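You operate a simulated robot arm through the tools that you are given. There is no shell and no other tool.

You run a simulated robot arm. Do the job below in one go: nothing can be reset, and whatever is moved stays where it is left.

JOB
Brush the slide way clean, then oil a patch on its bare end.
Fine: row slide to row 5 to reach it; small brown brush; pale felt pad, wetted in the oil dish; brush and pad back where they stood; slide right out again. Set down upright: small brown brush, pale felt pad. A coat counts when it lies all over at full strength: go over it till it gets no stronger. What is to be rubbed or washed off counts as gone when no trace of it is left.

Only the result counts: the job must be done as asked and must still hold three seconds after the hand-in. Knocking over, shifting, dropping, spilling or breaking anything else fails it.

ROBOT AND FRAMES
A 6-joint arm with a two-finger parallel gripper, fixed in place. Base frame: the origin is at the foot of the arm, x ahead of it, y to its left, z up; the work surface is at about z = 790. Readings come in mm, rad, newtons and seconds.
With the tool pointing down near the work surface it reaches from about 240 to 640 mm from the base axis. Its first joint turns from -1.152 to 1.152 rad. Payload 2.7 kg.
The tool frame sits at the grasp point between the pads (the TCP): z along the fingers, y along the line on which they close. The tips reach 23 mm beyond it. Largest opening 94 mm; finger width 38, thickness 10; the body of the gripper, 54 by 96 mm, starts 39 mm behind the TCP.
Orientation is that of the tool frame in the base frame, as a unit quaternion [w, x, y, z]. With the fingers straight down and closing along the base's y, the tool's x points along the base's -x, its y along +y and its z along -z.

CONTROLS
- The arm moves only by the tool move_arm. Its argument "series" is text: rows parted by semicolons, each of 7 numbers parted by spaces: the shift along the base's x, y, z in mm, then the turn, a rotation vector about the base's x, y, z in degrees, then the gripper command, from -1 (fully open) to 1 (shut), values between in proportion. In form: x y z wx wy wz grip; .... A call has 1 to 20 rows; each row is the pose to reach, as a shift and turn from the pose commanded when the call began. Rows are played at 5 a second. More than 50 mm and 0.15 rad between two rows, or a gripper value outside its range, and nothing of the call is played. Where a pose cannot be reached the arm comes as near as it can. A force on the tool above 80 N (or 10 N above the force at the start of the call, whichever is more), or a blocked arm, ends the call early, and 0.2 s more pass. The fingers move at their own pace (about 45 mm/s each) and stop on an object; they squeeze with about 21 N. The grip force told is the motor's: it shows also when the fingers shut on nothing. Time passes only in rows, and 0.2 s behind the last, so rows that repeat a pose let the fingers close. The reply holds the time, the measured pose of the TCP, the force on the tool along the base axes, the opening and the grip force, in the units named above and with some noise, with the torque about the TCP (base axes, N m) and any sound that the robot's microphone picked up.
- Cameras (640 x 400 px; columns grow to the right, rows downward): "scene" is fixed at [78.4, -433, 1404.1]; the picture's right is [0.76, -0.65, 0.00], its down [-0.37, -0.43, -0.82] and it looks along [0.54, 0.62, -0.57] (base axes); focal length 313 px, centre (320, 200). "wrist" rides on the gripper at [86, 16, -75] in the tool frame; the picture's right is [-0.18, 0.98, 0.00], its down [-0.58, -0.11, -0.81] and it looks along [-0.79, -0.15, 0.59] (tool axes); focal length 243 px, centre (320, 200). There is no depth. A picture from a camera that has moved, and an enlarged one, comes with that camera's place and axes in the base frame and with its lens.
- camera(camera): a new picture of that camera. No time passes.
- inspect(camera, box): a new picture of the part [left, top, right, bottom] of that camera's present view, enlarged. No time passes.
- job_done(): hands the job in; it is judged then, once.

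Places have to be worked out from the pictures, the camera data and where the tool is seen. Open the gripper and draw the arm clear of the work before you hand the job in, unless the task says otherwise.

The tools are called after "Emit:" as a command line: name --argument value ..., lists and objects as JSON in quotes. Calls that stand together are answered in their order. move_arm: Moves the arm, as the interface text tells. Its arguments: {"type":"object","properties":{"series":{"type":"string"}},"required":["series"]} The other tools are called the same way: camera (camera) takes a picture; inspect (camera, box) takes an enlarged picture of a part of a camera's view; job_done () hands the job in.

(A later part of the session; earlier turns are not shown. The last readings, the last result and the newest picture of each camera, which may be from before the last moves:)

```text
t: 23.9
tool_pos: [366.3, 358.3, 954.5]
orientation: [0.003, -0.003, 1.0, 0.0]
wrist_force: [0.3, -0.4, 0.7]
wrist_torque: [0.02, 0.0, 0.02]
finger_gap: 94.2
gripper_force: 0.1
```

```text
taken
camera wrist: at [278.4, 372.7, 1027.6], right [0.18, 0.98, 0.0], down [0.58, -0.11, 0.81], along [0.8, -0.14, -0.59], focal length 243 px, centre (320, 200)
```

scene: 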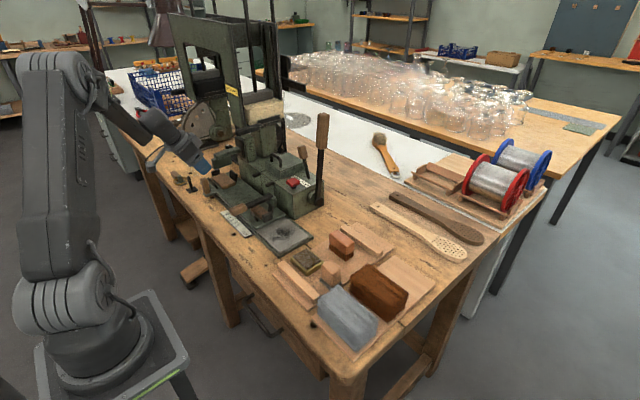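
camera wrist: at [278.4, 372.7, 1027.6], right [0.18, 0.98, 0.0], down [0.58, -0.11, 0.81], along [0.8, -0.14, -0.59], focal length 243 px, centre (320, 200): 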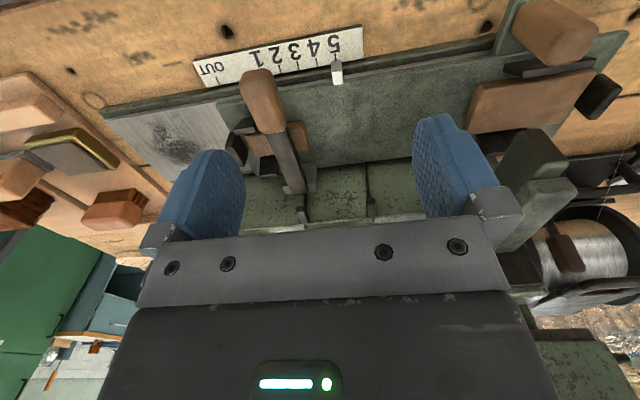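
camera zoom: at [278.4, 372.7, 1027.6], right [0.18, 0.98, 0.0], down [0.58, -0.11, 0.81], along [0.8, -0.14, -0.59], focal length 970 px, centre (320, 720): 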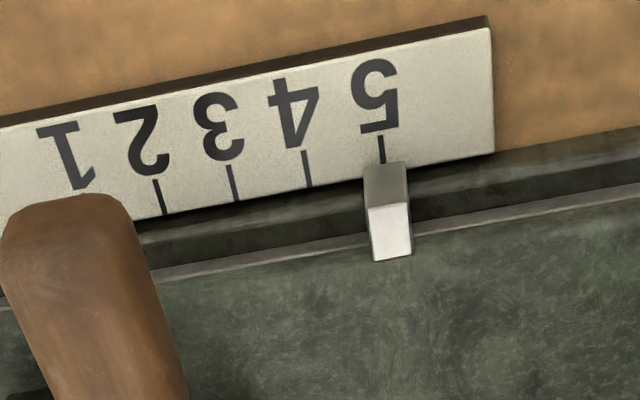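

The pointer sits on tick 5 (within ~0.6 mm). Now I look at the uncovered way with its dark dirt smear, and at the tools.

Emit:
move_arm --series "-10 -40 20 0 0 0 -1; -20 -80 35 0 0 0 -1; -30 -125 45 0 0 0 -1; -36 -168 45 0 0 0 -1; -36 -168 45 0 0 0 -1"

Emit:
camera --camera "wrist"

Emit:
inspect --camera "wrist" --box '[220, 30, 420, 155]'

Emit:
inspect --camera "scene" --box '[240, 200, 330, 265]'

```text
t: 25.1
tool_pos: [330.2, 188.9, 997.5]
orientation: [0.002, -0.003, 1.0, 0.001]
wrist_force: [-1.0, 0.5, -0.3]
wrist_torque: [-0.01, -0.06, -0.01]
finger_gap: 94.1
gripper_force: 0.1
```

```text
taken
camera wrist: at [243.5, 204.2, 1070.8], right [0.18, 0.98, 0.0], down [0.58, -0.11, 0.81], along [0.8, -0.14, -0.59], focal length 243 px, centre (320, 200)
```

wrist: 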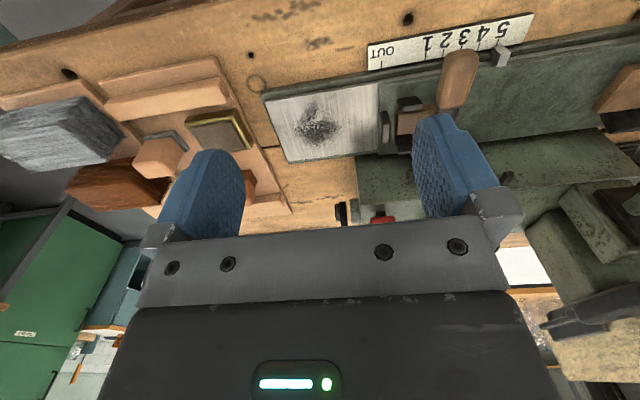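

```text
3.20 times, centred on (320, 92) of wrist
camera zoom: at [243.5, 204.2, 1070.8], right [0.18, 0.98, 0.0], down [0.58, -0.11, 0.81], along [0.8, -0.14, -0.59], focal length 776 px, centre (320, 544)
```

zoom: 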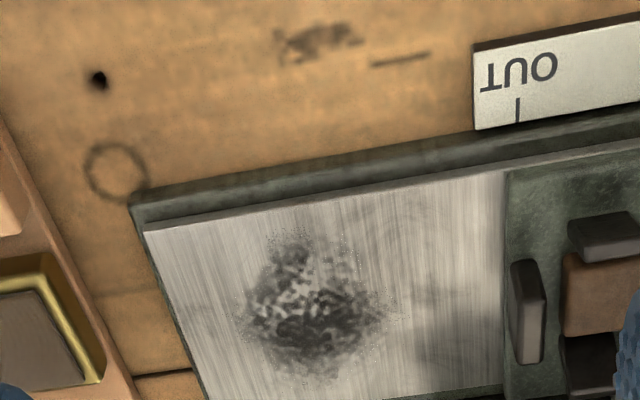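

```text
6.15 times, centred on (285, 232) of scene
camera zoom: at [78.4, -433.0, 1404.1], right [0.76, -0.65, 0.0], down [-0.37, -0.43, -0.82], along [0.54, 0.62, -0.57], focal length 1927 px, centre (535, 0)
```

zoom: 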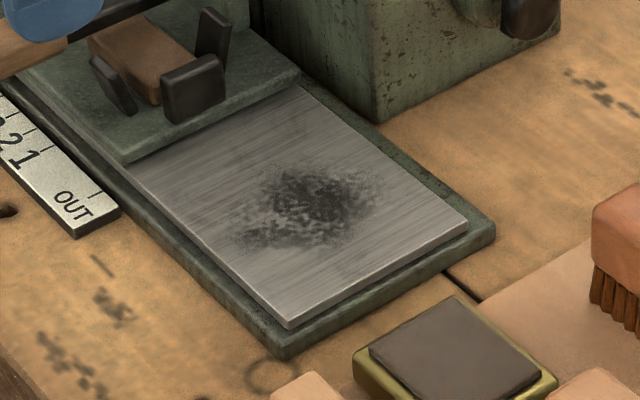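

The smear on the way is centred near (443, 161); the bare steel spans about x 395–500, y 104–240. Next I look at the brush, pad and oil dish from closer.

Emit:
move_arm --series "10 -40 0 0 0 0 -1; 20 -80 0 0 0 0 -1; 30 -120 0 0 0 0 -1; 40 -160 0 0 0 0 -1; 50 -200 0 0 0 0 -1; 50 -200 0 0 0 0 -1"

Emit:
camera --camera "wrist"

Emit:
inspect --camera "wrist" --box '[200, 0, 440, 150]'

Emit:
inspect --camera "scene" --box '[285, 225, 365, 285]'

```text
t: 26.5
tool_pos: [378.2, -8.3, 996.4]
orientation: [0.003, -0.003, 1.0, 0.0]
wrist_force: [-0.2, 0.9, -0.3]
wrist_torque: [0.01, -0.01, 0.02]
finger_gap: 94.2
gripper_force: 0.0
```

```text
taken
camera wrist: at [291.1, 6.8, 1071.7], right [0.18, 0.98, 0.0], down [0.58, -0.11, 0.81], along [0.8, -0.14, -0.59], focal length 243 px, centre (320, 200)
```

wrist: 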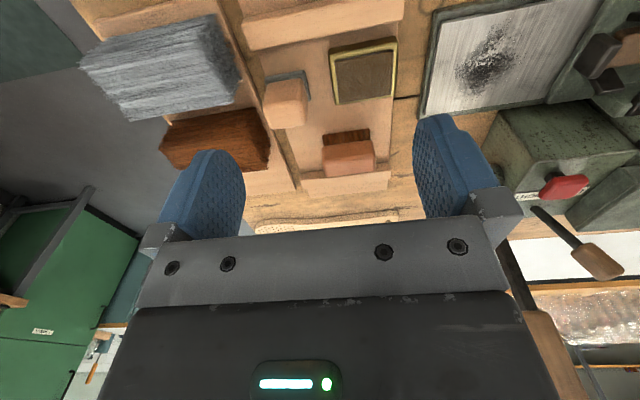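

```text
2.67 times, centred on (320, 75) of wrist
camera zoom: at [291.1, 6.8, 1071.7], right [0.18, 0.98, 0.0], down [0.58, -0.11, 0.81], along [0.8, -0.14, -0.59], focal length 647 px, centre (320, 533)
```

zoom: 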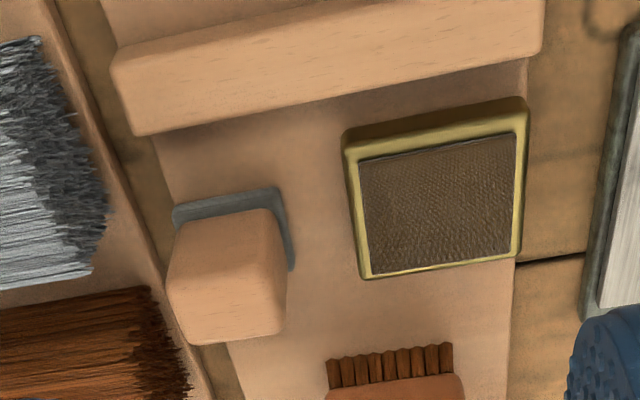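

```text
6.67 times, centred on (325, 255) of scene
camera zoom: at [78.4, -433.0, 1404.1], right [0.76, -0.65, 0.0], down [-0.37, -0.43, -0.82], along [0.54, 0.62, -0.57], focal length 2088 px, centre (287, -167)
```

zoom: 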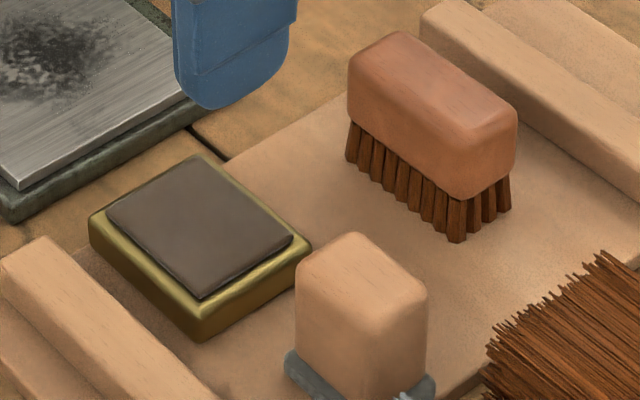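

From two views: brush block centre ≈ (530, 4), top z ≈ 845, about 33 × 66 mm (long along y); pad block centre ≈ (439, −57), top ≈ 847, 28 × 38 mm; oil dish ≈ (428, 20). I'll hover the open gripper over the brush and check alignment.

Emit:
move_arm --series "40 3 -10 0 0 0 -1; 80 6 -20 0 0 0 -1; 120 9 -35 0 0 0 -1; 150 12 -60 0 0 0 -1; 150 12 -90 0 0 0 -1; 150 12 -90 0 0 0 -1"

Emit:
camera --camera "wrist"

Emit:
inspect --camera "scene" --box '[290, 190, 390, 270]'

```text
t: 27.9
tool_pos: [530.1, 2.2, 903.5]
orientation: [0.002, -0.003, 1.0, 0.0]
wrist_force: [-0.2, 0.5, -0.5]
wrist_torque: [0.0, 0.0, -0.03]
finger_gap: 93.7
gripper_force: 0.1
```

```text
taken
camera wrist: at [443.0, 16.9, 979.6], right [0.18, 0.98, 0.0], down [0.58, -0.11, 0.81], along [0.8, -0.14, -0.59], focal length 243 px, centre (320, 200)
```

wrist: 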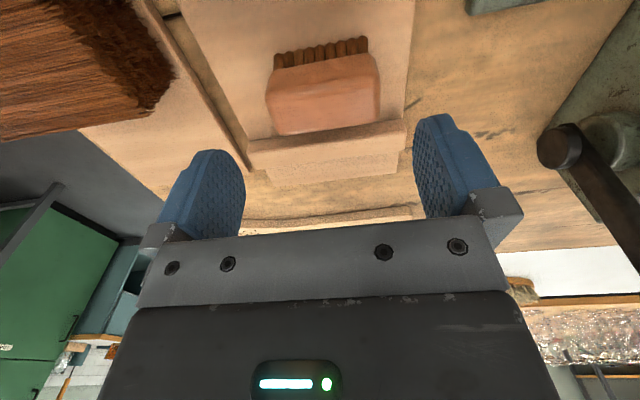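

```text
5.00 times, centred on (340, 230) of scene
camera zoom: at [78.4, -433.0, 1404.1], right [0.76, -0.65, 0.0], down [-0.37, -0.43, -0.82], along [0.54, 0.62, -0.57], focal length 1566 px, centre (220, 50)
```

zoom: 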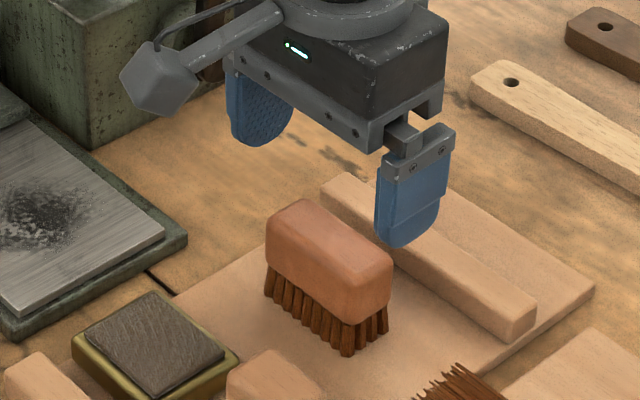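

Brush centre confirmed at about (531, 3.5). Descending to TCP z≈835 and closing on the block ends.

Emit:
move_arm --series "1 1.5 -20 0 0 0 -1; 1 1.5 -40 0 0 0 -1; 1 1.5 -58 0 0 0 -1; 1 1.5 -68 0 0 0 -1; 1 1.5 -68 0 0 0 -1"

Emit:
camera --camera "wrist"

Emit:
inspect --camera "scene" --box '[290, 190, 390, 270]'

```text
t: 29.1
tool_pos: [529.0, 4.2, 838.1]
orientation: [0.002, -0.002, 1.0, 0.001]
wrist_force: [0.3, -0.2, -0.7]
wrist_torque: [-0.01, 0.0, -0.03]
finger_gap: 94.0
gripper_force: 0.1
```

```text
taken
camera wrist: at [443.3, 20.0, 911.9], right [0.18, 0.98, 0.0], down [0.58, -0.11, 0.81], along [0.8, -0.14, -0.59], focal length 243 px, centre (320, 200)
```

wrist: 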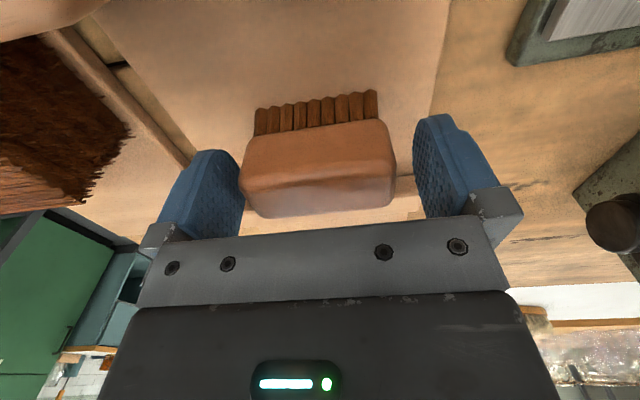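

```text
5.00 times, centred on (340, 230) of scene
camera zoom: at [78.4, -433.0, 1404.1], right [0.76, -0.65, 0.0], down [-0.37, -0.43, -0.82], along [0.54, 0.62, -0.57], focal length 1566 px, centre (220, 50)
```

zoom: 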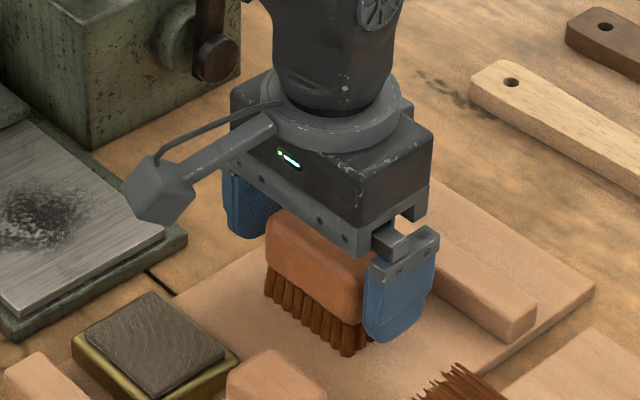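

The brush sits centred between the fingers. Closing.

Emit:
move_arm --series "0 0 -2 0 0 0 0; 0 0 -2 0 0 0 1; 0 0 -2 0 0 0 1; 0 0 -2 0 0 0 1; 0 0 -2 0 0 0 1"

Emit:
inspect --camera "scene" --box '[290, 190, 390, 270]'

Emit:
camera --camera "wrist"

```text
t: 30.3
tool_pos: [530.6, 3.7, 836.1]
orientation: [0.002, -0.002, 1.0, -0.001]
wrist_force: [-0.5, -0.5, 1.1]
wrist_torque: [0.0, 0.01, -0.03]
finger_gap: 71.6
gripper_force: 20.9
```

```text
5.00 times, centred on (340, 230) of scene
camera zoom: at [78.4, -433.0, 1404.1], right [0.76, -0.65, 0.0], down [-0.37, -0.43, -0.82], along [0.54, 0.62, -0.57], focal length 1566 px, centre (220, 50)
```

zoom: 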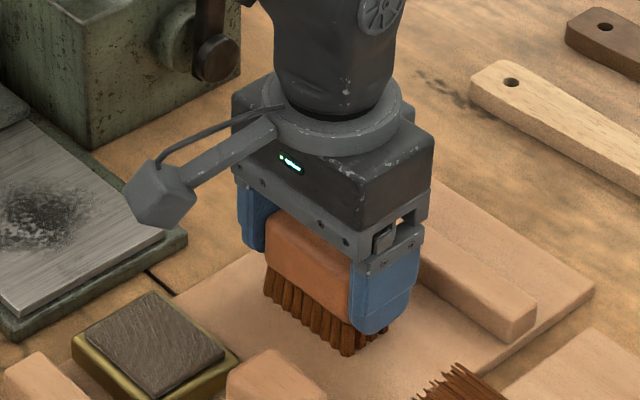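

```text
taken
camera wrist: at [443.4, 19.2, 909.9], right [0.18, 0.98, 0.0], down [0.58, -0.11, 0.81], along [0.8, -0.14, -0.59], focal length 243 px, centre (320, 200)
```

wrist: 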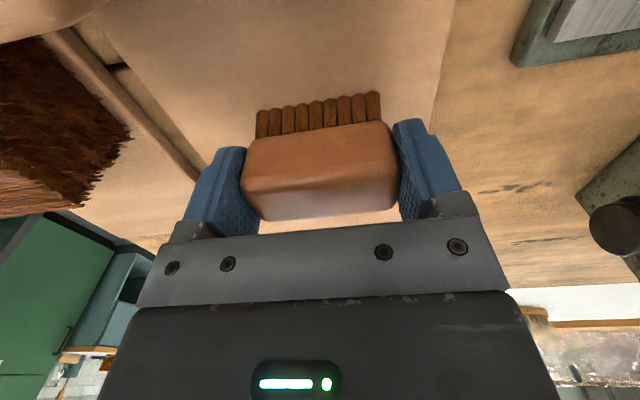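

Gripped at 71.6 mm. I'll lift straight up, then carry it to above the smear.

Emit:
move_arm --series "0 0 15 0 0 0 1; 0 0 35 0 0 0 1; 0 0 60 0 0 0 1; -20 35 64 0 0 0 1; -40 70 64 0 0 0 1; -60 105 64 0 0 0 1; -75 135 64 0 0 0 1; -87 157 64 0 0 0 1; -87 157 50 0 0 0 1; -87 157 50 0 0 0 1"

Emit:
camera --camera "wrist"

Emit:
inspect --camera "scene" --box '[230, 150, 370, 270]'

```text
t: 32.5
tool_pos: [444.3, 159.0, 886.3]
orientation: [0.003, -0.003, 1.0, 0.0]
wrist_force: [-0.5, 0.3, -1.1]
wrist_torque: [-0.01, -0.01, -0.01]
finger_gap: 71.6
gripper_force: 20.8
```

```text
taken
camera wrist: at [356.7, 175.2, 960.9], right [0.18, 0.98, 0.0], down [0.58, -0.11, 0.81], along [0.8, -0.14, -0.59], focal length 243 px, centre (320, 200)
```

wrist: 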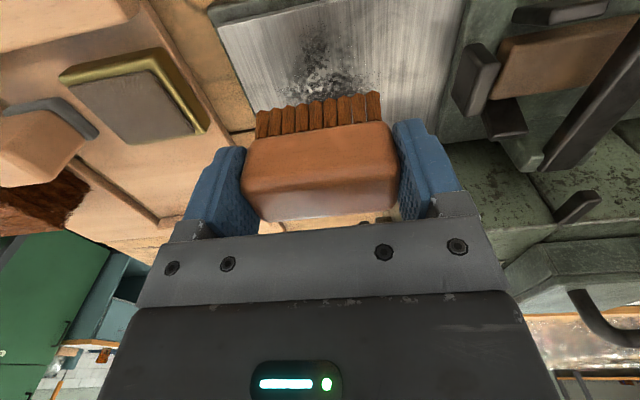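

```text
3.33 times, centred on (300, 210) of scene
camera zoom: at [78.4, -433.0, 1404.1], right [0.76, -0.65, 0.0], down [-0.37, -0.43, -0.82], along [0.54, 0.62, -0.57], focal length 1044 px, centre (387, 167)
```

zoom: 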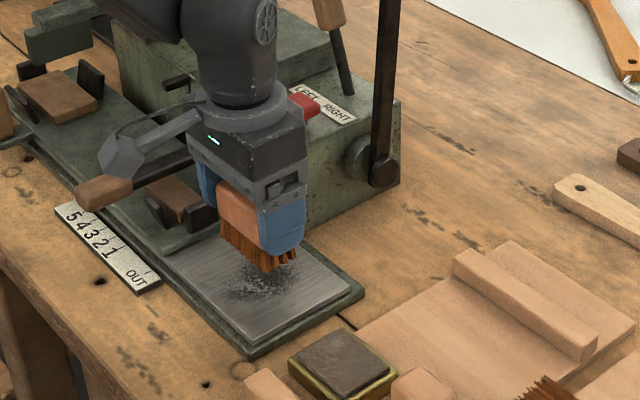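

Brush is hanging over the smear with no load. I lower it gradually and watch the vertical force for contact.

Emit:
move_arm --series "-4 2 -15 0 0 0 1; -4 2 -30 0 0 0 1; -4 2 -36 0 0 0 1; -4 2 -39 0 0 0 1; -4 2 -39 0 0 0 1"

Emit:
inspect --camera "scene" --box '[250, 190, 330, 260]'

```text
t: 33.7
tool_pos: [439.2, 163.3, 846.6]
orientation: [0.003, -0.003, 1.0, 0.001]
wrist_force: [-0.3, -0.1, -1.2]
wrist_torque: [0.01, 0.01, -0.04]
finger_gap: 71.7
gripper_force: 21.2
```

```text
5.71 times, centred on (290, 225) of scene
camera zoom: at [78.4, -433.0, 1404.1], right [0.76, -0.65, 0.0], down [-0.37, -0.43, -0.82], along [0.54, 0.62, -0.57], focal length 1789 px, centre (491, 57)
```

zoom: 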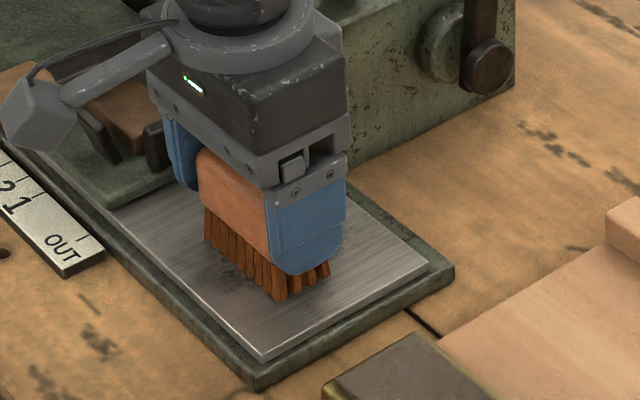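

Close to the surface; lowering a few more millimetres.

Emit:
move_arm --series "0 0 -1 0 0 0 1; 0 0 -2 0 0 0 1; 0 0 -3 0 0 0 1; 0 0 -4 0 0 0 1; 0 0 -4 0 0 0 1"

```text
t: 34.9
tool_pos: [440.3, 162.6, 845.0]
orientation: [0.003, -0.002, 1.0, 0.0]
wrist_force: [-4.0, -1.1, 15.3]
wrist_torque: [-0.12, 0.28, 0.0]
finger_gap: 71.6
gripper_force: 21.4
```

Contact at 15 N. I'll stroke the brush back and forth along x over the smear at this pressure.

Emit:
move_arm --series "-10 0 0 0 0 0 1; -20 0 0 0 0 0 1; -30 0 0 0 0 0 1; -15 0 0 0 0 0 1; 0 0 0 0 0 0 1; 15 0 0 0 0 0 1; 30 0 0 0 0 0 1; 38 0 0 0 0 0 1; 25 0 0 0 0 0 1; 10 0 0 0 0 0 1; -5 0 0 0 0 0 1; -20 0 0 0 0 0 1; -30 0 0 0 0 0 1; -15 0 0 0 0 0 1; 0 0 0 0 0 0 1; 15 0 0 0 0 0 1; 30 0 0 0 0 0 1; 38 0 0 0 0 0 1; 20 0 0 0 0 0 1; 0 0 0 0 0 0 1"

Emit:
inspect --camera "scene" --box '[250, 190, 330, 260]'

Emit:
camera --camera "wrist"

```text
t: 39.1
tool_pos: [440.3, 162.3, 844.7]
orientation: [0.003, -0.004, 1.0, 0.001]
wrist_force: [3.8, -0.7, 9.0]
wrist_torque: [-0.12, -0.2, 0.08]
finger_gap: 71.8
gripper_force: 20.7
```

```text
5.71 times, centred on (290, 225) of scene
camera zoom: at [78.4, -433.0, 1404.0], right [0.76, -0.65, 0.0], down [-0.37, -0.43, -0.82], along [0.54, 0.62, -0.57], focal length 1789 px, centre (491, 57)
```

zoom: 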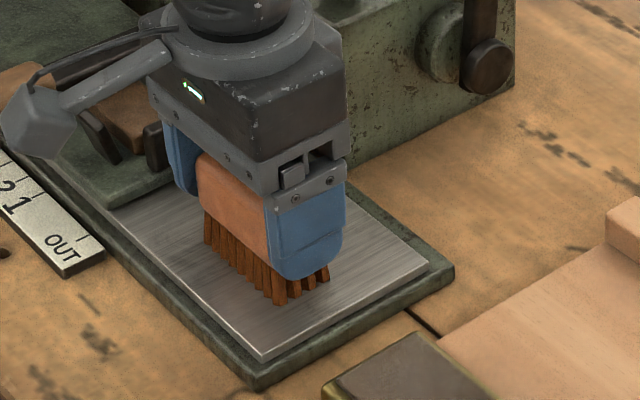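

```text
taken
camera wrist: at [352.1, 177.9, 917.7], right [0.18, 0.98, 0.0], down [0.58, -0.11, 0.81], along [0.8, -0.14, -0.59], focal length 243 px, centre (320, 200)
```

wrist: 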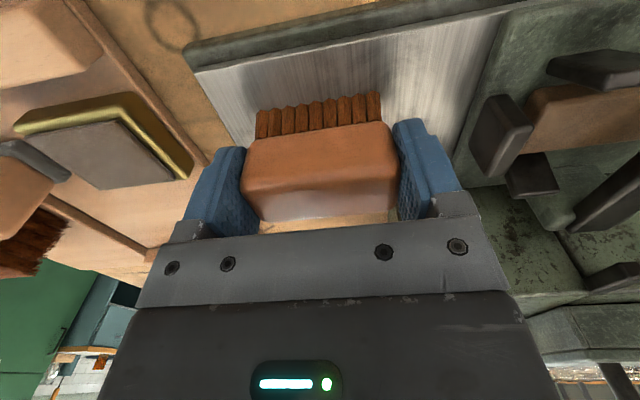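

The smear is visibly wiped where seen. I'll also brush the strips to either side (y +18 and −22), then lift to inspect.

Emit:
move_arm --series "0 9 0 0 0 0 1; 0 18 0 0 0 0 1; -15 18 0 0 0 0 1; -30 18 0 0 0 0 1; -15 18 0 0 0 0 1; 0 18 0 0 0 0 1; 15 18 0 0 0 0 1; 30 18 0 0 0 0 1; 40 18 0 0 0 0 1; 25 18 0 0 0 0 1; 10 18 0 0 0 0 1; -5 18 0 0 0 0 1; -20 18 0 0 0 0 1; -30 18 0 0 0 0 1; -30 5 0 0 0 0 1; -30 -8 0 0 0 0 1; -30 -22 0 0 0 0 1; -15 -22 0 0 0 0 1; 0 -22 0 0 0 0 1; 15 -22 0 0 0 0 1"

Emit:
move_arm --series "15 0 0 0 0 0 1; 25 0 0 0 0 0 1; 10 0 0 0 0 0 1; -5 0 0 0 0 0 1; -20 0 0 0 0 0 1; -35 0 0 0 0 0 1; -45 0 0 0 0 0 1; -30 0 0 0 0 0 1; -15 0 0 0 0 0 1; 0 0 0 0 0 0 1; 15 0 0 0 0 0 1; 25 0 0 0 0 0 1; 25 0 20 0 0 0 1; 25 -30 45 0 0 0 1; 25 -70 70 0 0 0 1; 25 -100 70 0 0 0 1; 25 -100 70 0 0 0 1"

Emit:
inspect --camera "scene" --box '[250, 190, 330, 260]'

Emit:
camera --camera "wrist"

```text
t: 43.3
tool_pos: [454.1, 139.5, 843.2]
orientation: [0.002, -0.002, 1.0, 0.0]
wrist_force: [0.5, -0.3, -1.0]
wrist_torque: [0.04, 0.0, -0.02]
finger_gap: 71.6
gripper_force: 20.6
```

```text
t: 46.9
tool_pos: [480.9, 40.9, 912.4]
orientation: [0.002, -0.003, 1.0, 0.001]
wrist_force: [0.9, 0.8, -0.6]
wrist_torque: [0.01, 0.02, 0.0]
finger_gap: 71.3
gripper_force: 21.0
```

```text
5.71 times, centred on (290, 225) of scene
camera zoom: at [78.4, -433.0, 1404.1], right [0.76, -0.65, 0.0], down [-0.37, -0.43, -0.82], along [0.54, 0.62, -0.57], focal length 1789 px, centre (491, 57)
```

zoom: 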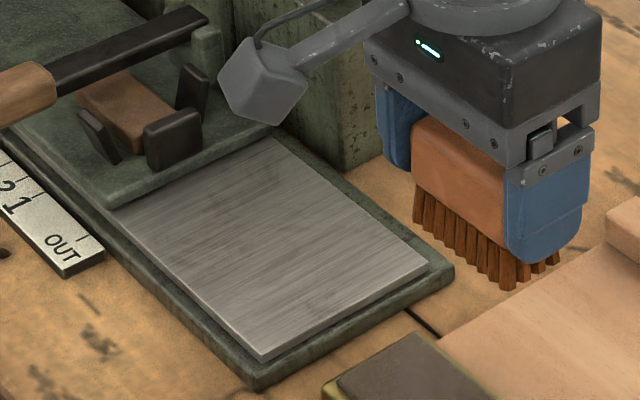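

```text
taken
camera wrist: at [393.7, 55.0, 986.8], right [0.18, 0.98, 0.0], down [0.58, -0.11, 0.81], along [0.8, -0.14, -0.59], focal length 243 px, centre (320, 200)
```

wrist: 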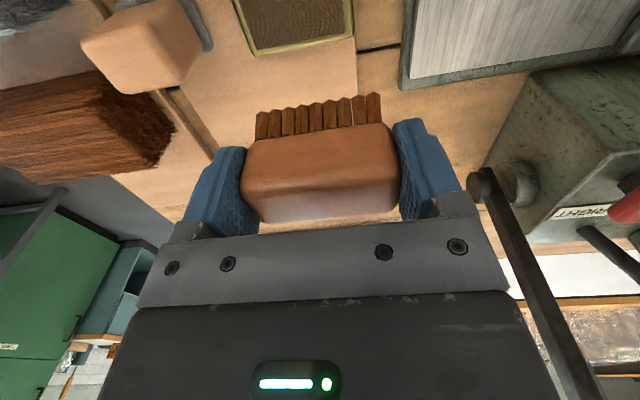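

The way looks clean from the scene camera. I'll verify up close with the wrist camera from above before putting the brush back.

Emit:
move_arm --series "-15 40 20 0 0 0 1; -35 80 45 0 0 0 1; -55 120 70 0 0 0 1; -60 135 75 0 0 0 1; -60 135 75 0 0 0 1"

Emit:
inspect --camera "wrist" --box '[200, 0, 440, 110]'

Emit:
camera --camera "wrist"

Emit:
inspect --camera "scene" --box '[260, 205, 320, 250]'

```text
refused: row 2 steps farther than a row can; nothing moved
```

```text
2.67 times, centred on (320, 55) of wrist
camera zoom: at [393.7, 55.0, 986.8], right [0.18, 0.98, 0.0], down [0.58, -0.11, 0.81], along [0.8, -0.14, -0.59], focal length 647 px, centre (320, 587)
```

zoom: 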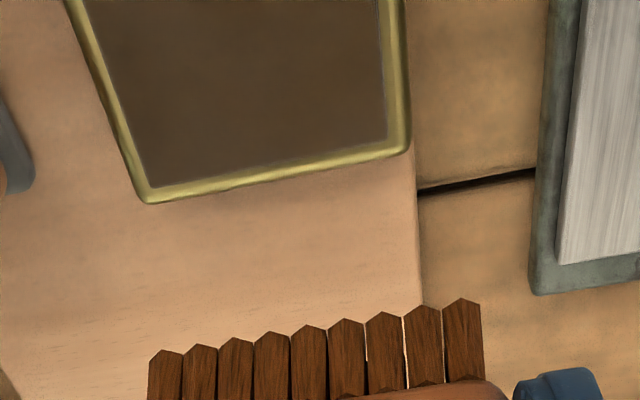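

```text
taken
camera wrist: at [393.7, 55.0, 986.8], right [0.18, 0.98, 0.0], down [0.58, -0.11, 0.81], along [0.8, -0.14, -0.59], focal length 243 px, centre (320, 200)
```

wrist: 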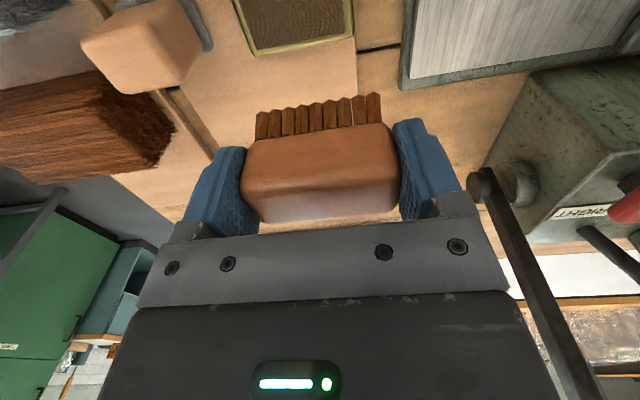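

```text
8.89 times, centred on (290, 228) of scene
camera zoom: at [78.4, -433.0, 1404.1], right [0.76, -0.65, 0.0], down [-0.37, -0.43, -0.82], along [0.54, 0.62, -0.57], focal length 2784 px, centre (587, -44)
```

zoom: 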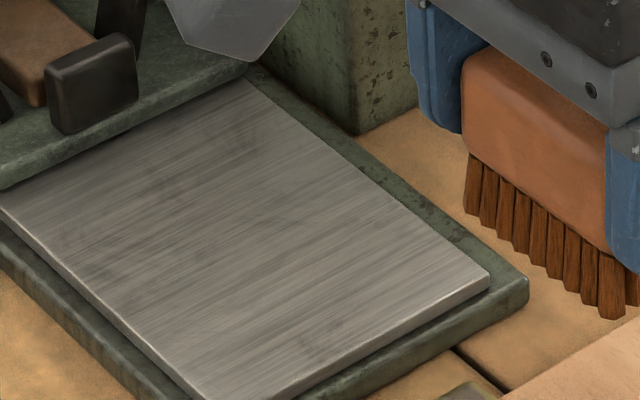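

One step was too long; repeating the move with shorter rows.

Emit:
move_arm --series "-10 25 20 0 0 0 1; -20 55 35 0 0 0 1; -35 85 50 0 0 0 1; -50 110 65 0 0 0 1; -60 135 75 0 0 0 1; -60 135 75 0 0 0 1"

Emit:
camera --camera "wrist"

Emit:
inspect --camera "wrist" --box '[200, 0, 440, 110]'

```text
t: 48.3
tool_pos: [421.1, 176.3, 987.1]
orientation: [0.002, -0.002, 1.0, 0.0]
wrist_force: [0.3, -0.2, -1.6]
wrist_torque: [0.01, 0.01, 0.01]
finger_gap: 71.7
gripper_force: 20.8
```

```text
taken
camera wrist: at [334.5, 192.1, 1061.2], right [0.18, 0.98, 0.0], down [0.58, -0.11, 0.81], along [0.8, -0.14, -0.59], focal length 243 px, centre (320, 200)
```

wrist: 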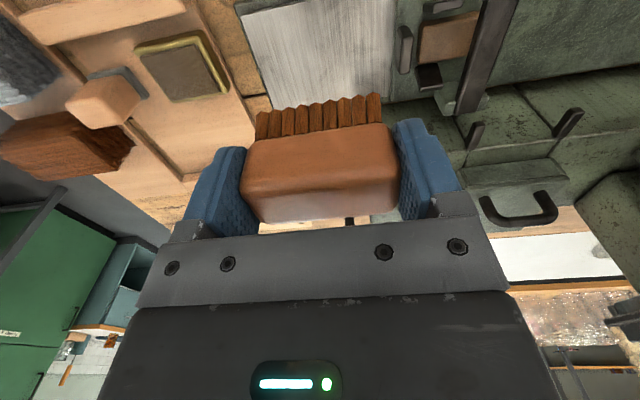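

```text
2.67 times, centred on (320, 55) of wrist
camera zoom: at [334.5, 192.1, 1061.2], right [0.18, 0.98, 0.0], down [0.58, -0.11, 0.81], along [0.8, -0.14, -0.59], focal length 647 px, centre (320, 587)
```

zoom: 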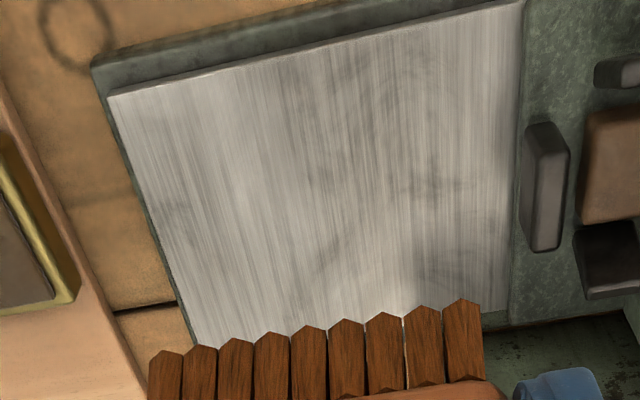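

The dark smear is gone; only faint mottling is left. I zoom further to judge whether that's steel texture or residue.

Emit:
inspect --camera "wrist" --box '[240, 10, 330, 70]'

Emit:
inspect --camera "wrist" --box '[310, 30, 400, 110]'

Emit:
inspect --camera "scene" --box '[262, 208, 312, 245]'

```text
6.67 times, centred on (285, 40) of wrist
camera zoom: at [334.5, 192.1, 1061.2], right [0.18, 0.98, 0.0], down [0.58, -0.11, 0.81], along [0.8, -0.14, -0.59], focal length 1618 px, centre (553, 1267)
```

zoom: 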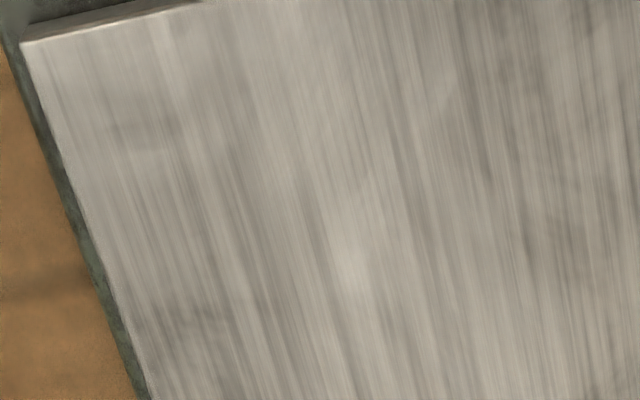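

```text
5.00 times, centred on (355, 70) of wrist
camera zoom: at [334.5, 192.1, 1061.2], right [0.18, 0.98, 0.0], down [0.58, -0.11, 0.81], along [0.8, -0.14, -0.59], focal length 1213 px, centre (145, 850)
```

zoom: 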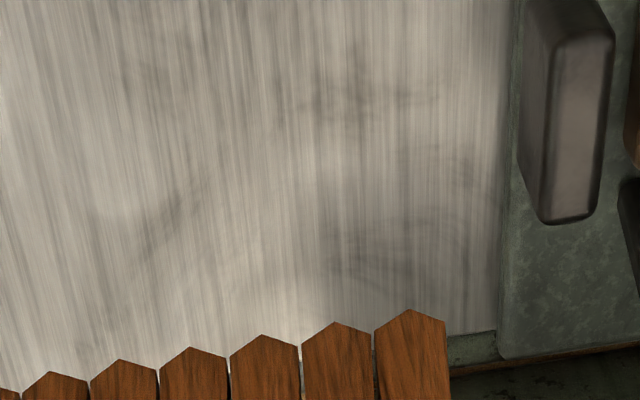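

```text
10.81 times, centred on (287, 226) of scene
camera zoom: at [78.4, -432.9, 1404.1], right [0.76, -0.65, 0.0], down [-0.37, -0.43, -0.82], along [0.54, 0.62, -0.57], focal length 3385 px, centre (677, -86)
```

zoom: 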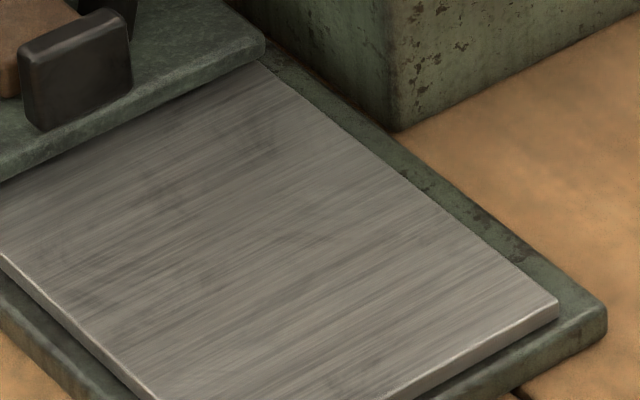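

The faint spots match ones seen before brushing at the same place, so probably steel texture, but I'll brush again with confirmed contact to be sure. Lowering back to the surface.

Emit:
move_arm --series "10 -5 -40 0 0 0 1; 19 -11 -80 0 0 0 1; 24 -11 -115 0 0 0 1; 24 -11 -135 0 0 0 1; 24 -11 -141 0 0 0 1; 24 -11 -143 0 0 0 1; 24 -11 -144.5 0 0 0 1; 24 -11 -146 0 0 0 1; 24 -11 -146 0 0 0 1"

```text
t: 50.3
tool_pos: [443.6, 165.2, 842.5]
orientation: [0.003, -0.002, 1.0, 0.0]
wrist_force: [-3.2, 3.0, 11.5]
wrist_torque: [-0.14, 0.16, -0.07]
finger_gap: 71.6
gripper_force: 21.4
```

In contact at 11 N. Repeating long strokes, with a bit more overlap to the rear and toward the slide.

Emit:
move_arm --series "-15 0 0 0 0 0 1; -28 0 0 0 0 0 1; -14 0 0 0 0 0 1; 0 0 0 0 0 0 1; 14 0 0 0 0 0 1; 28 0 0 0 0 0 1; 40 0 0 0 0 0 1; 26 0 0 0 0 0 1; 12 0 0 0 0 0 1; -2 0 0 0 0 0 1; -16 0 0 0 0 0 1; -28 0 0 0 0 0 1; -28 10 0 0 0 0 1; -14 14 0 0 0 0 1; 0 14 0 0 0 0 1; 14 14 0 0 0 0 1; 28 14 0 0 0 0 1; 40 14 0 0 0 0 1; 26 14 0 0 0 0 1; 12 14 0 0 0 0 1"

Emit:
move_arm --series "-14 0 -1 0 0 0 1; -28 0 -1 0 0 0 1; -40 0 -1 0 0 0 1; -40 -14 -1 0 0 0 1; -26 -20 -1 0 0 0 1; -12 -20 -1 0 0 0 1; 2 -20 -1 0 0 0 1; 16 -20 -1 0 0 0 1; 28 -20 -1 0 0 0 1; 14 -20 -1 0 0 0 1; 0 -20 -1 0 0 0 1; -14 -20 -1 0 0 0 1; -28 -20 -1 0 0 0 1; -40 -20 -1 0 0 0 1; -26 -34 -1 0 0 0 1; -12 -34 -1 0 0 0 1; 2 -34 -1 0 0 0 1; 16 -34 -1 0 0 0 1; 28 -34 -1 0 0 0 1; 28 -34 -1 0 0 0 1"

```text
t: 54.5
tool_pos: [456.6, 179.4, 842.7]
orientation: [0.003, -0.002, 1.0, 0.0]
wrist_force: [0.2, 0.1, 0.0]
wrist_torque: [-0.04, 0.04, 0.0]
finger_gap: 71.5
gripper_force: 20.6
```

```text
t: 58.7
tool_pos: [483.0, 144.2, 841.2]
orientation: [0.003, -0.002, 1.0, 0.0]
wrist_force: [0.1, 0.8, -1.5]
wrist_torque: [0.01, -0.01, 0.0]
finger_gap: 72.1
gripper_force: 20.7
```

Now I lift away and re-inspect the same spots from the same camera place.

Emit:
move_arm --series "-10 5 30 0 0 0 1; -20 10 70 0 0 0 1; -40 20 110 0 0 0 1; -62 32 146 0 0 0 1; -62 32 146 0 0 0 1"

Emit:
inspect --camera "wrist" --box '[310, 30, 400, 110]'

Emit:
inspect --camera "wrist" --box '[200, 0, 440, 110]'

```text
t: 59.9
tool_pos: [419.4, 178.4, 986.9]
orientation: [0.002, -0.003, 1.0, 0.0]
wrist_force: [-0.3, 0.1, -1.3]
wrist_torque: [0.01, 0.01, -0.03]
finger_gap: 71.9
gripper_force: 20.9
```

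```text
5.00 times, centred on (355, 70) of wrist
camera zoom: at [333.5, 192.9, 1062.4], right [0.18, 0.98, 0.0], down [0.58, -0.11, 0.81], along [0.8, -0.14, -0.59], focal length 1213 px, centre (145, 850)
```

zoom: 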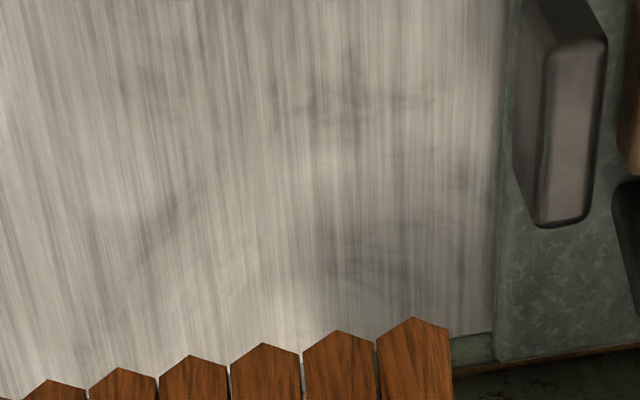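

```text
2.67 times, centred on (320, 55) of wrist
camera zoom: at [333.5, 192.9, 1062.4], right [0.18, 0.98, 0.0], down [0.58, -0.11, 0.81], along [0.8, -0.14, -0.59], focal length 647 px, centre (320, 587)
```

zoom: 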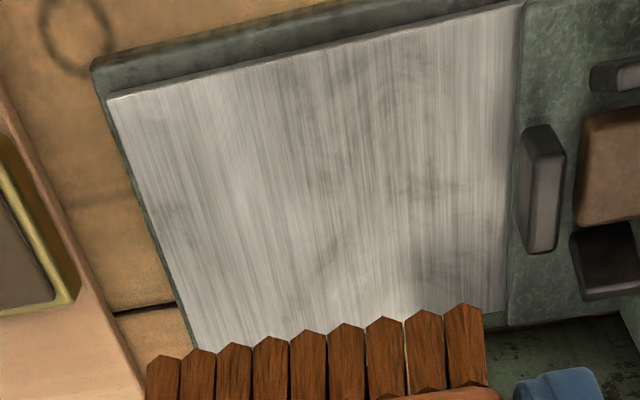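

No change between the two passes, so those marks are the steel's own texture and the way is clean. Now I carry the brush back to its place (exactly reversing my commanded shifts), stopping a little above the board.

Emit:
move_arm --series "20 -40 -15 0 0 0 1; 38 -80 -30 0 0 0 1; 56 -115 -45 0 0 0 1; 76 -145 -60 0 0 0 1; 97 -165 -75 0 0 0 1; 109 -173 -95 0 0 0 1; 109 -173 -120 0 0 0 1; 109 -173 -140 0 0 0 1; 109 -173 -140 0 0 0 1"

Emit:
inspect --camera "scene" --box '[290, 190, 390, 270]'

Emit:
camera --camera "wrist"

```text
t: 61.9
tool_pos: [531.7, 4.8, 846.6]
orientation: [0.003, -0.002, 1.0, 0.001]
wrist_force: [-0.8, 0.6, -1.0]
wrist_torque: [-0.01, 0.02, 0.0]
finger_gap: 71.9
gripper_force: 20.9
```

```text
5.00 times, centred on (340, 230) of scene
camera zoom: at [78.4, -433.0, 1404.1], right [0.76, -0.65, 0.0], down [-0.37, -0.43, -0.82], along [0.54, 0.62, -0.57], focal length 1566 px, centre (220, 50)
```

zoom: 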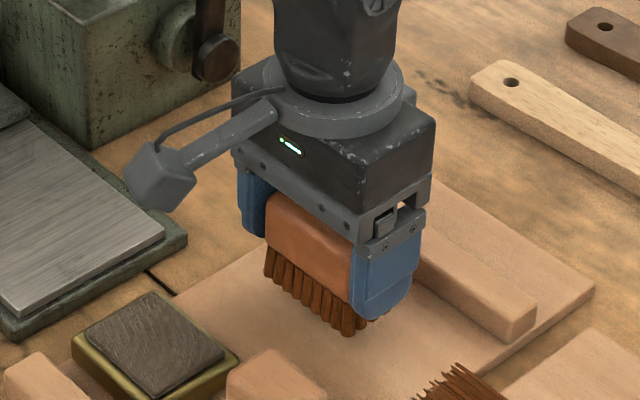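

```text
taken
camera wrist: at [443.6, 19.4, 920.5], right [0.18, 0.98, 0.0], down [0.58, -0.11, 0.81], along [0.8, -0.14, -0.59], focal length 243 px, centre (320, 200)
```

wrist: 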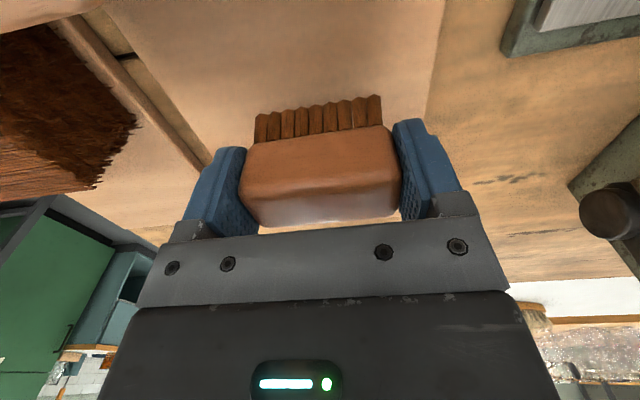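

Positioned right above its spot. Lowering gently until the bristles touch.

Emit:
move_arm --series "0 0 -6 0 0 0 1; 0 0 -10 0 0 0 1; 0 0 -12 0 0 0 1; 0 0 -13 0 0 0 1; 0 0 -14 0 0 0 1; 0 0 -14 0 0 0 1"

```text
t: 63.3
tool_pos: [530.5, 4.4, 833.9]
orientation: [0.003, -0.004, 1.0, 0.0]
wrist_force: [-0.1, -1.0, -0.3]
wrist_torque: [-0.02, 0.0, 0.0]
finger_gap: 71.6
gripper_force: 21.2
```

Emit:
move_arm --series "0 0 -1 0 0 0 1; 0 0 -2 0 0 0 1; 0 0 -3 0 0 0 1; 0 0 -3 0 0 0 1"

```text
t: 64.3
tool_pos: [531.2, 3.9, 832.2]
orientation: [0.005, -0.003, 1.0, 0.001]
wrist_force: [-4.1, 2.8, 16.8]
wrist_torque: [-0.02, 0.06, 0.02]
finger_gap: 72.0
gripper_force: 20.5
```

The bristles are on the board (17 N). I relieve the pressure by 1.5 mm, open the gripper and rise.

Emit:
move_arm --series "0 0 1.5 0 0 0 1; 0 0 1.5 0 0 0 0; 0 0 1.5 0 0 0 -1; 0 0 1.5 0 0 0 -1; 0 0 1.5 0 0 0 -1; 0 0 15 0 0 0 -1; 0 0 40 0 0 0 -1; 0 0 75 0 0 0 -1; 0 0 75 0 0 0 -1"

Emit:
camera --camera "wrist"

Emit:
inspect --camera "scene" --box '[290, 190, 390, 270]'

```text
t: 66.3
tool_pos: [530.5, 3.3, 906.1]
orientation: [0.003, -0.003, 1.0, 0.0]
wrist_force: [0.0, -0.4, 0.3]
wrist_torque: [0.02, -0.01, 0.02]
finger_gap: 93.7
gripper_force: 0.0
```

```text
taken
camera wrist: at [443.3, 18.1, 979.6], right [0.18, 0.98, 0.0], down [0.58, -0.11, 0.81], along [0.8, -0.14, -0.59], focal length 243 px, centre (320, 200)
```

wrist: 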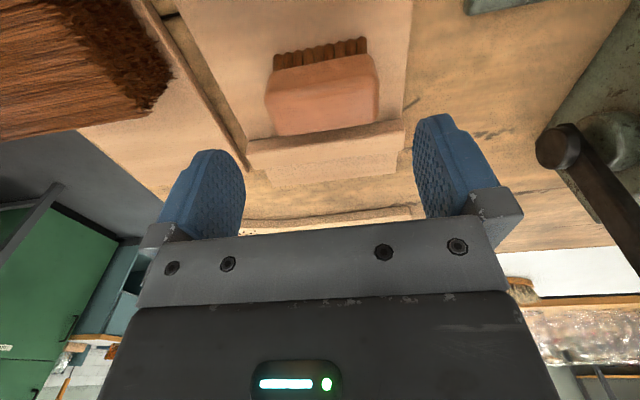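

```text
5.00 times, centred on (340, 230) of scene
camera zoom: at [78.4, -433.0, 1404.1], right [0.76, -0.65, 0.0], down [-0.37, -0.43, -0.82], along [0.54, 0.62, -0.57], focal length 1566 px, centre (220, 50)
```

zoom: 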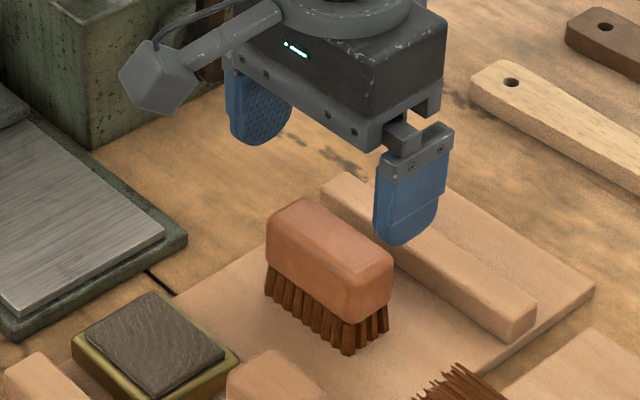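

The brush stands back at exactly its earlier pixels. Next I hover near the pale pad to check the clearance to the bristle bundles beside it.

Emit:
move_arm --series "-30 -18 20 0 0 0 -1; -60 -35 40 0 0 0 -1; -91 -58 50 0 0 0 -1; -91 -58 30 0 0 0 -1; -91 -58 30 0 0 0 -1"

Emit:
camera --camera "wrist"

Emit:
inspect --camera "wrist" --box '[200, 0, 440, 150]'

Emit:
inspect --camera "scene" --box '[290, 230, 370, 290]'

```text
t: 67.5
tool_pos: [440.5, -54.7, 936.4]
orientation: [0.003, -0.003, 1.0, 0.0]
wrist_force: [0.1, 0.3, -0.2]
wrist_torque: [-0.03, -0.04, 0.01]
finger_gap: 94.0
gripper_force: 0.0
```

```text
taken
camera wrist: at [353.4, -40.2, 1010.5], right [0.18, 0.98, 0.0], down [0.58, -0.11, 0.81], along [0.8, -0.14, -0.59], focal length 243 px, centre (320, 200)
```

wrist: 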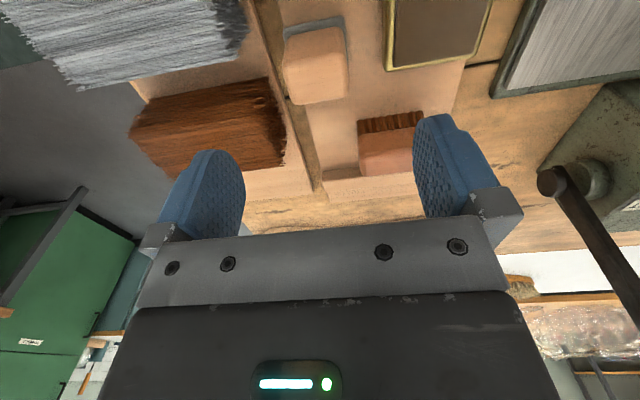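

```text
2.67 times, centred on (320, 75) of wrist
camera zoom: at [353.4, -40.2, 1010.5], right [0.18, 0.98, 0.0], down [0.58, -0.11, 0.81], along [0.8, -0.14, -0.59], focal length 647 px, centre (320, 533)
```

zoom: 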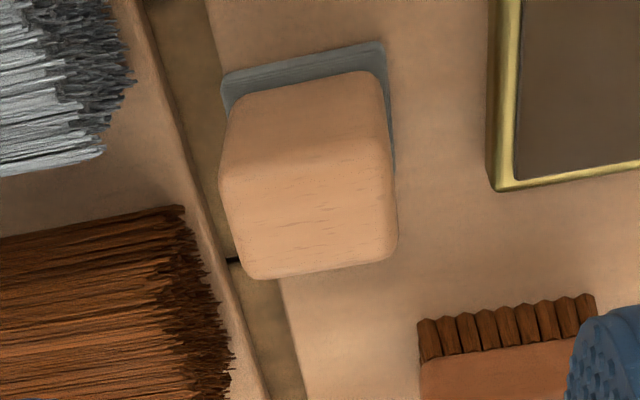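

```text
6.67 times, centred on (330, 260) of scene
camera zoom: at [78.4, -433.0, 1404.1], right [0.76, -0.65, 0.0], down [-0.37, -0.43, -0.82], along [0.54, 0.62, -0.57], focal length 2088 px, centre (253, -200)
```

zoom: 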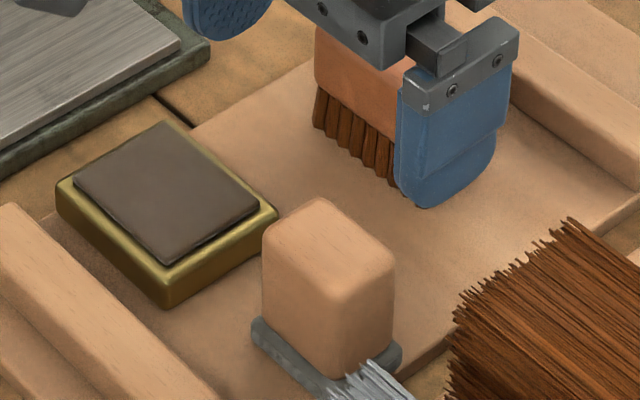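

The gap between the pad block (y −78…−37, x 424–452) and the brown bundle is too tight for a finger, so I'll grip the pad across x instead: turning the tool +90° about vertical at this height.

Emit:
move_arm --series "-1 -1 0 0 0 8 -1; -2 -2 0 0 0 16 -1; -2 -3 0 0 0 24 -1; -2 -3 0 0 0 32 -1; -2 -3 0 0 0 40 -1; -2 -3 0 0 0 48 -1; -2 -3 0 0 0 56 -1; -2 -3 0 0 0 64 -0.8; -2 -3 0 0 0 72 -0.6; -2 -3 0 0 0 80 -0.4; -2 -3 0 0 0 89.5 -0.3; -2 -3 0 0 0 89.5 -0.3"

Emit:
camera --camera "wrist"

Emit:
inspect --camera "scene" --box '[280, 200, 380, 300]'

```text
refused: row 11 steps farther than a row can; nothing moved
```

```text
taken
camera wrist: at [353.4, -40.2, 1010.5], right [0.18, 0.98, 0.0], down [0.58, -0.11, 0.81], along [0.8, -0.14, -0.59], focal length 243 px, centre (320, 200)
```

wrist: 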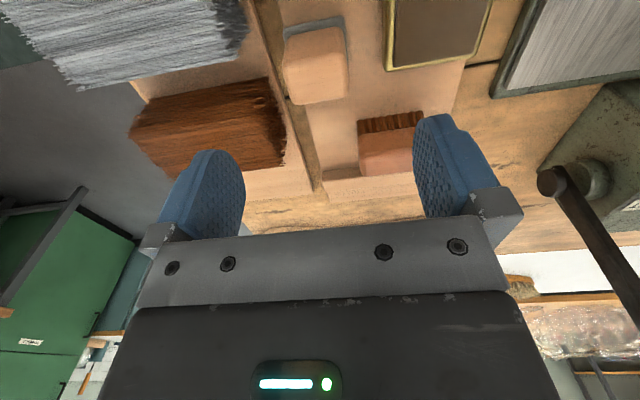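

```text
4.00 times, centred on (330, 250) of scene
camera zoom: at [78.4, -433.0, 1404.1], right [0.76, -0.65, 0.0], down [-0.37, -0.43, -0.82], along [0.54, 0.62, -0.57], focal length 1253 px, centre (280, 0)
```

zoom: 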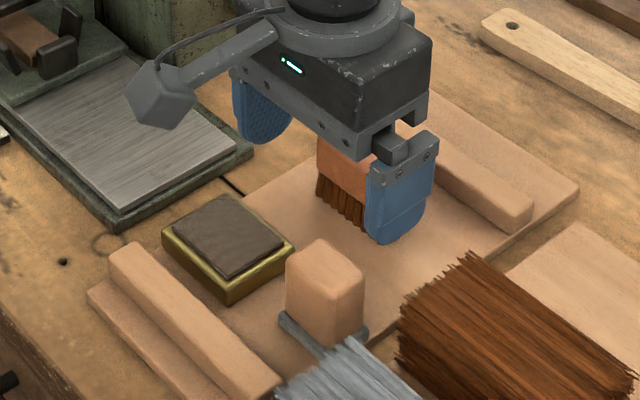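

The last row turned too far (9.5°); I'll repeat with even 8° steps.

Emit:
move_arm --series "-1 -1 0 0 0 8 -1; -2 -2 0 0 0 16 -1; -2 -3 0 0 0 24 -1; -2 -3 0 0 0 32 -1; -2 -3 0 0 0 40 -1; -2 -3 0 0 0 48 -1; -2 -3 0 0 0 56 -1; -2 -3 0 0 0 64 -0.8; -2 -3 0 0 0 72 -0.6; -2 -3 0 0 0 80 -0.4; -2 -3 0 0 0 86 -0.3; -2 -3 0 0 0 89.5 -0.3; -2 -3 0 0 0 89.5 -0.3"

Emit:
camera --camera "wrist"

Emit:
inspect --camera "scene" --box '[280, 200, 380, 300]'

```text
t: 70.3
tool_pos: [437.2, -56.7, 935.3]
orientation: [-0.002, 0.707, -0.707, -0.003]
wrist_force: [-0.8, 0.3, 0.1]
wrist_torque: [-0.02, 0.03, -0.04]
finger_gap: 61.3
gripper_force: 0.0
```

```text
taken
camera wrist: at [421.0, -144.1, 1009.3], right [-0.98, 0.19, 0.0], down [0.11, 0.58, 0.81], along [0.15, 0.8, -0.59], focal length 243 px, centre (320, 200)
```

wrist: 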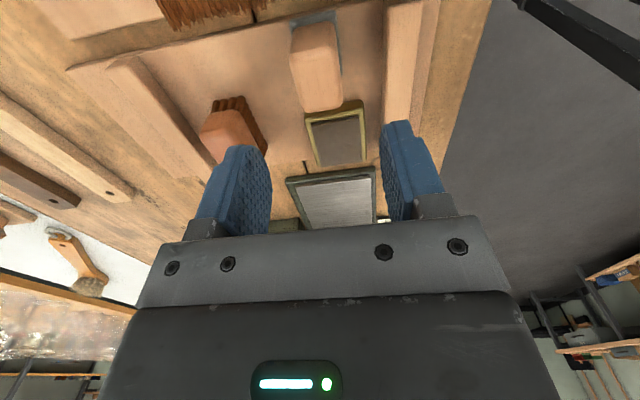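

```text
4.00 times, centred on (330, 250) of scene
camera zoom: at [78.4, -433.0, 1404.1], right [0.76, -0.65, 0.0], down [-0.37, -0.43, -0.82], along [0.54, 0.62, -0.57], focal length 1253 px, centre (280, 0)
```

zoom: 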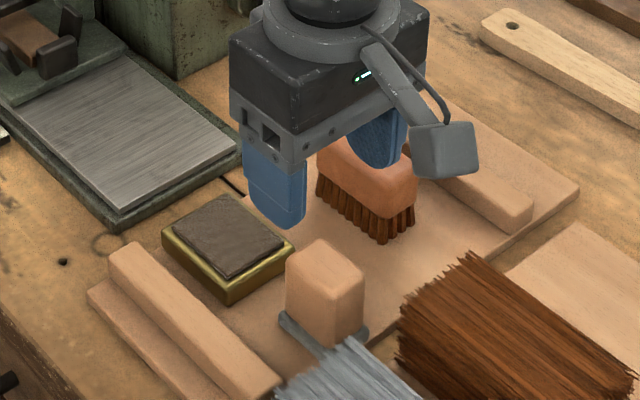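

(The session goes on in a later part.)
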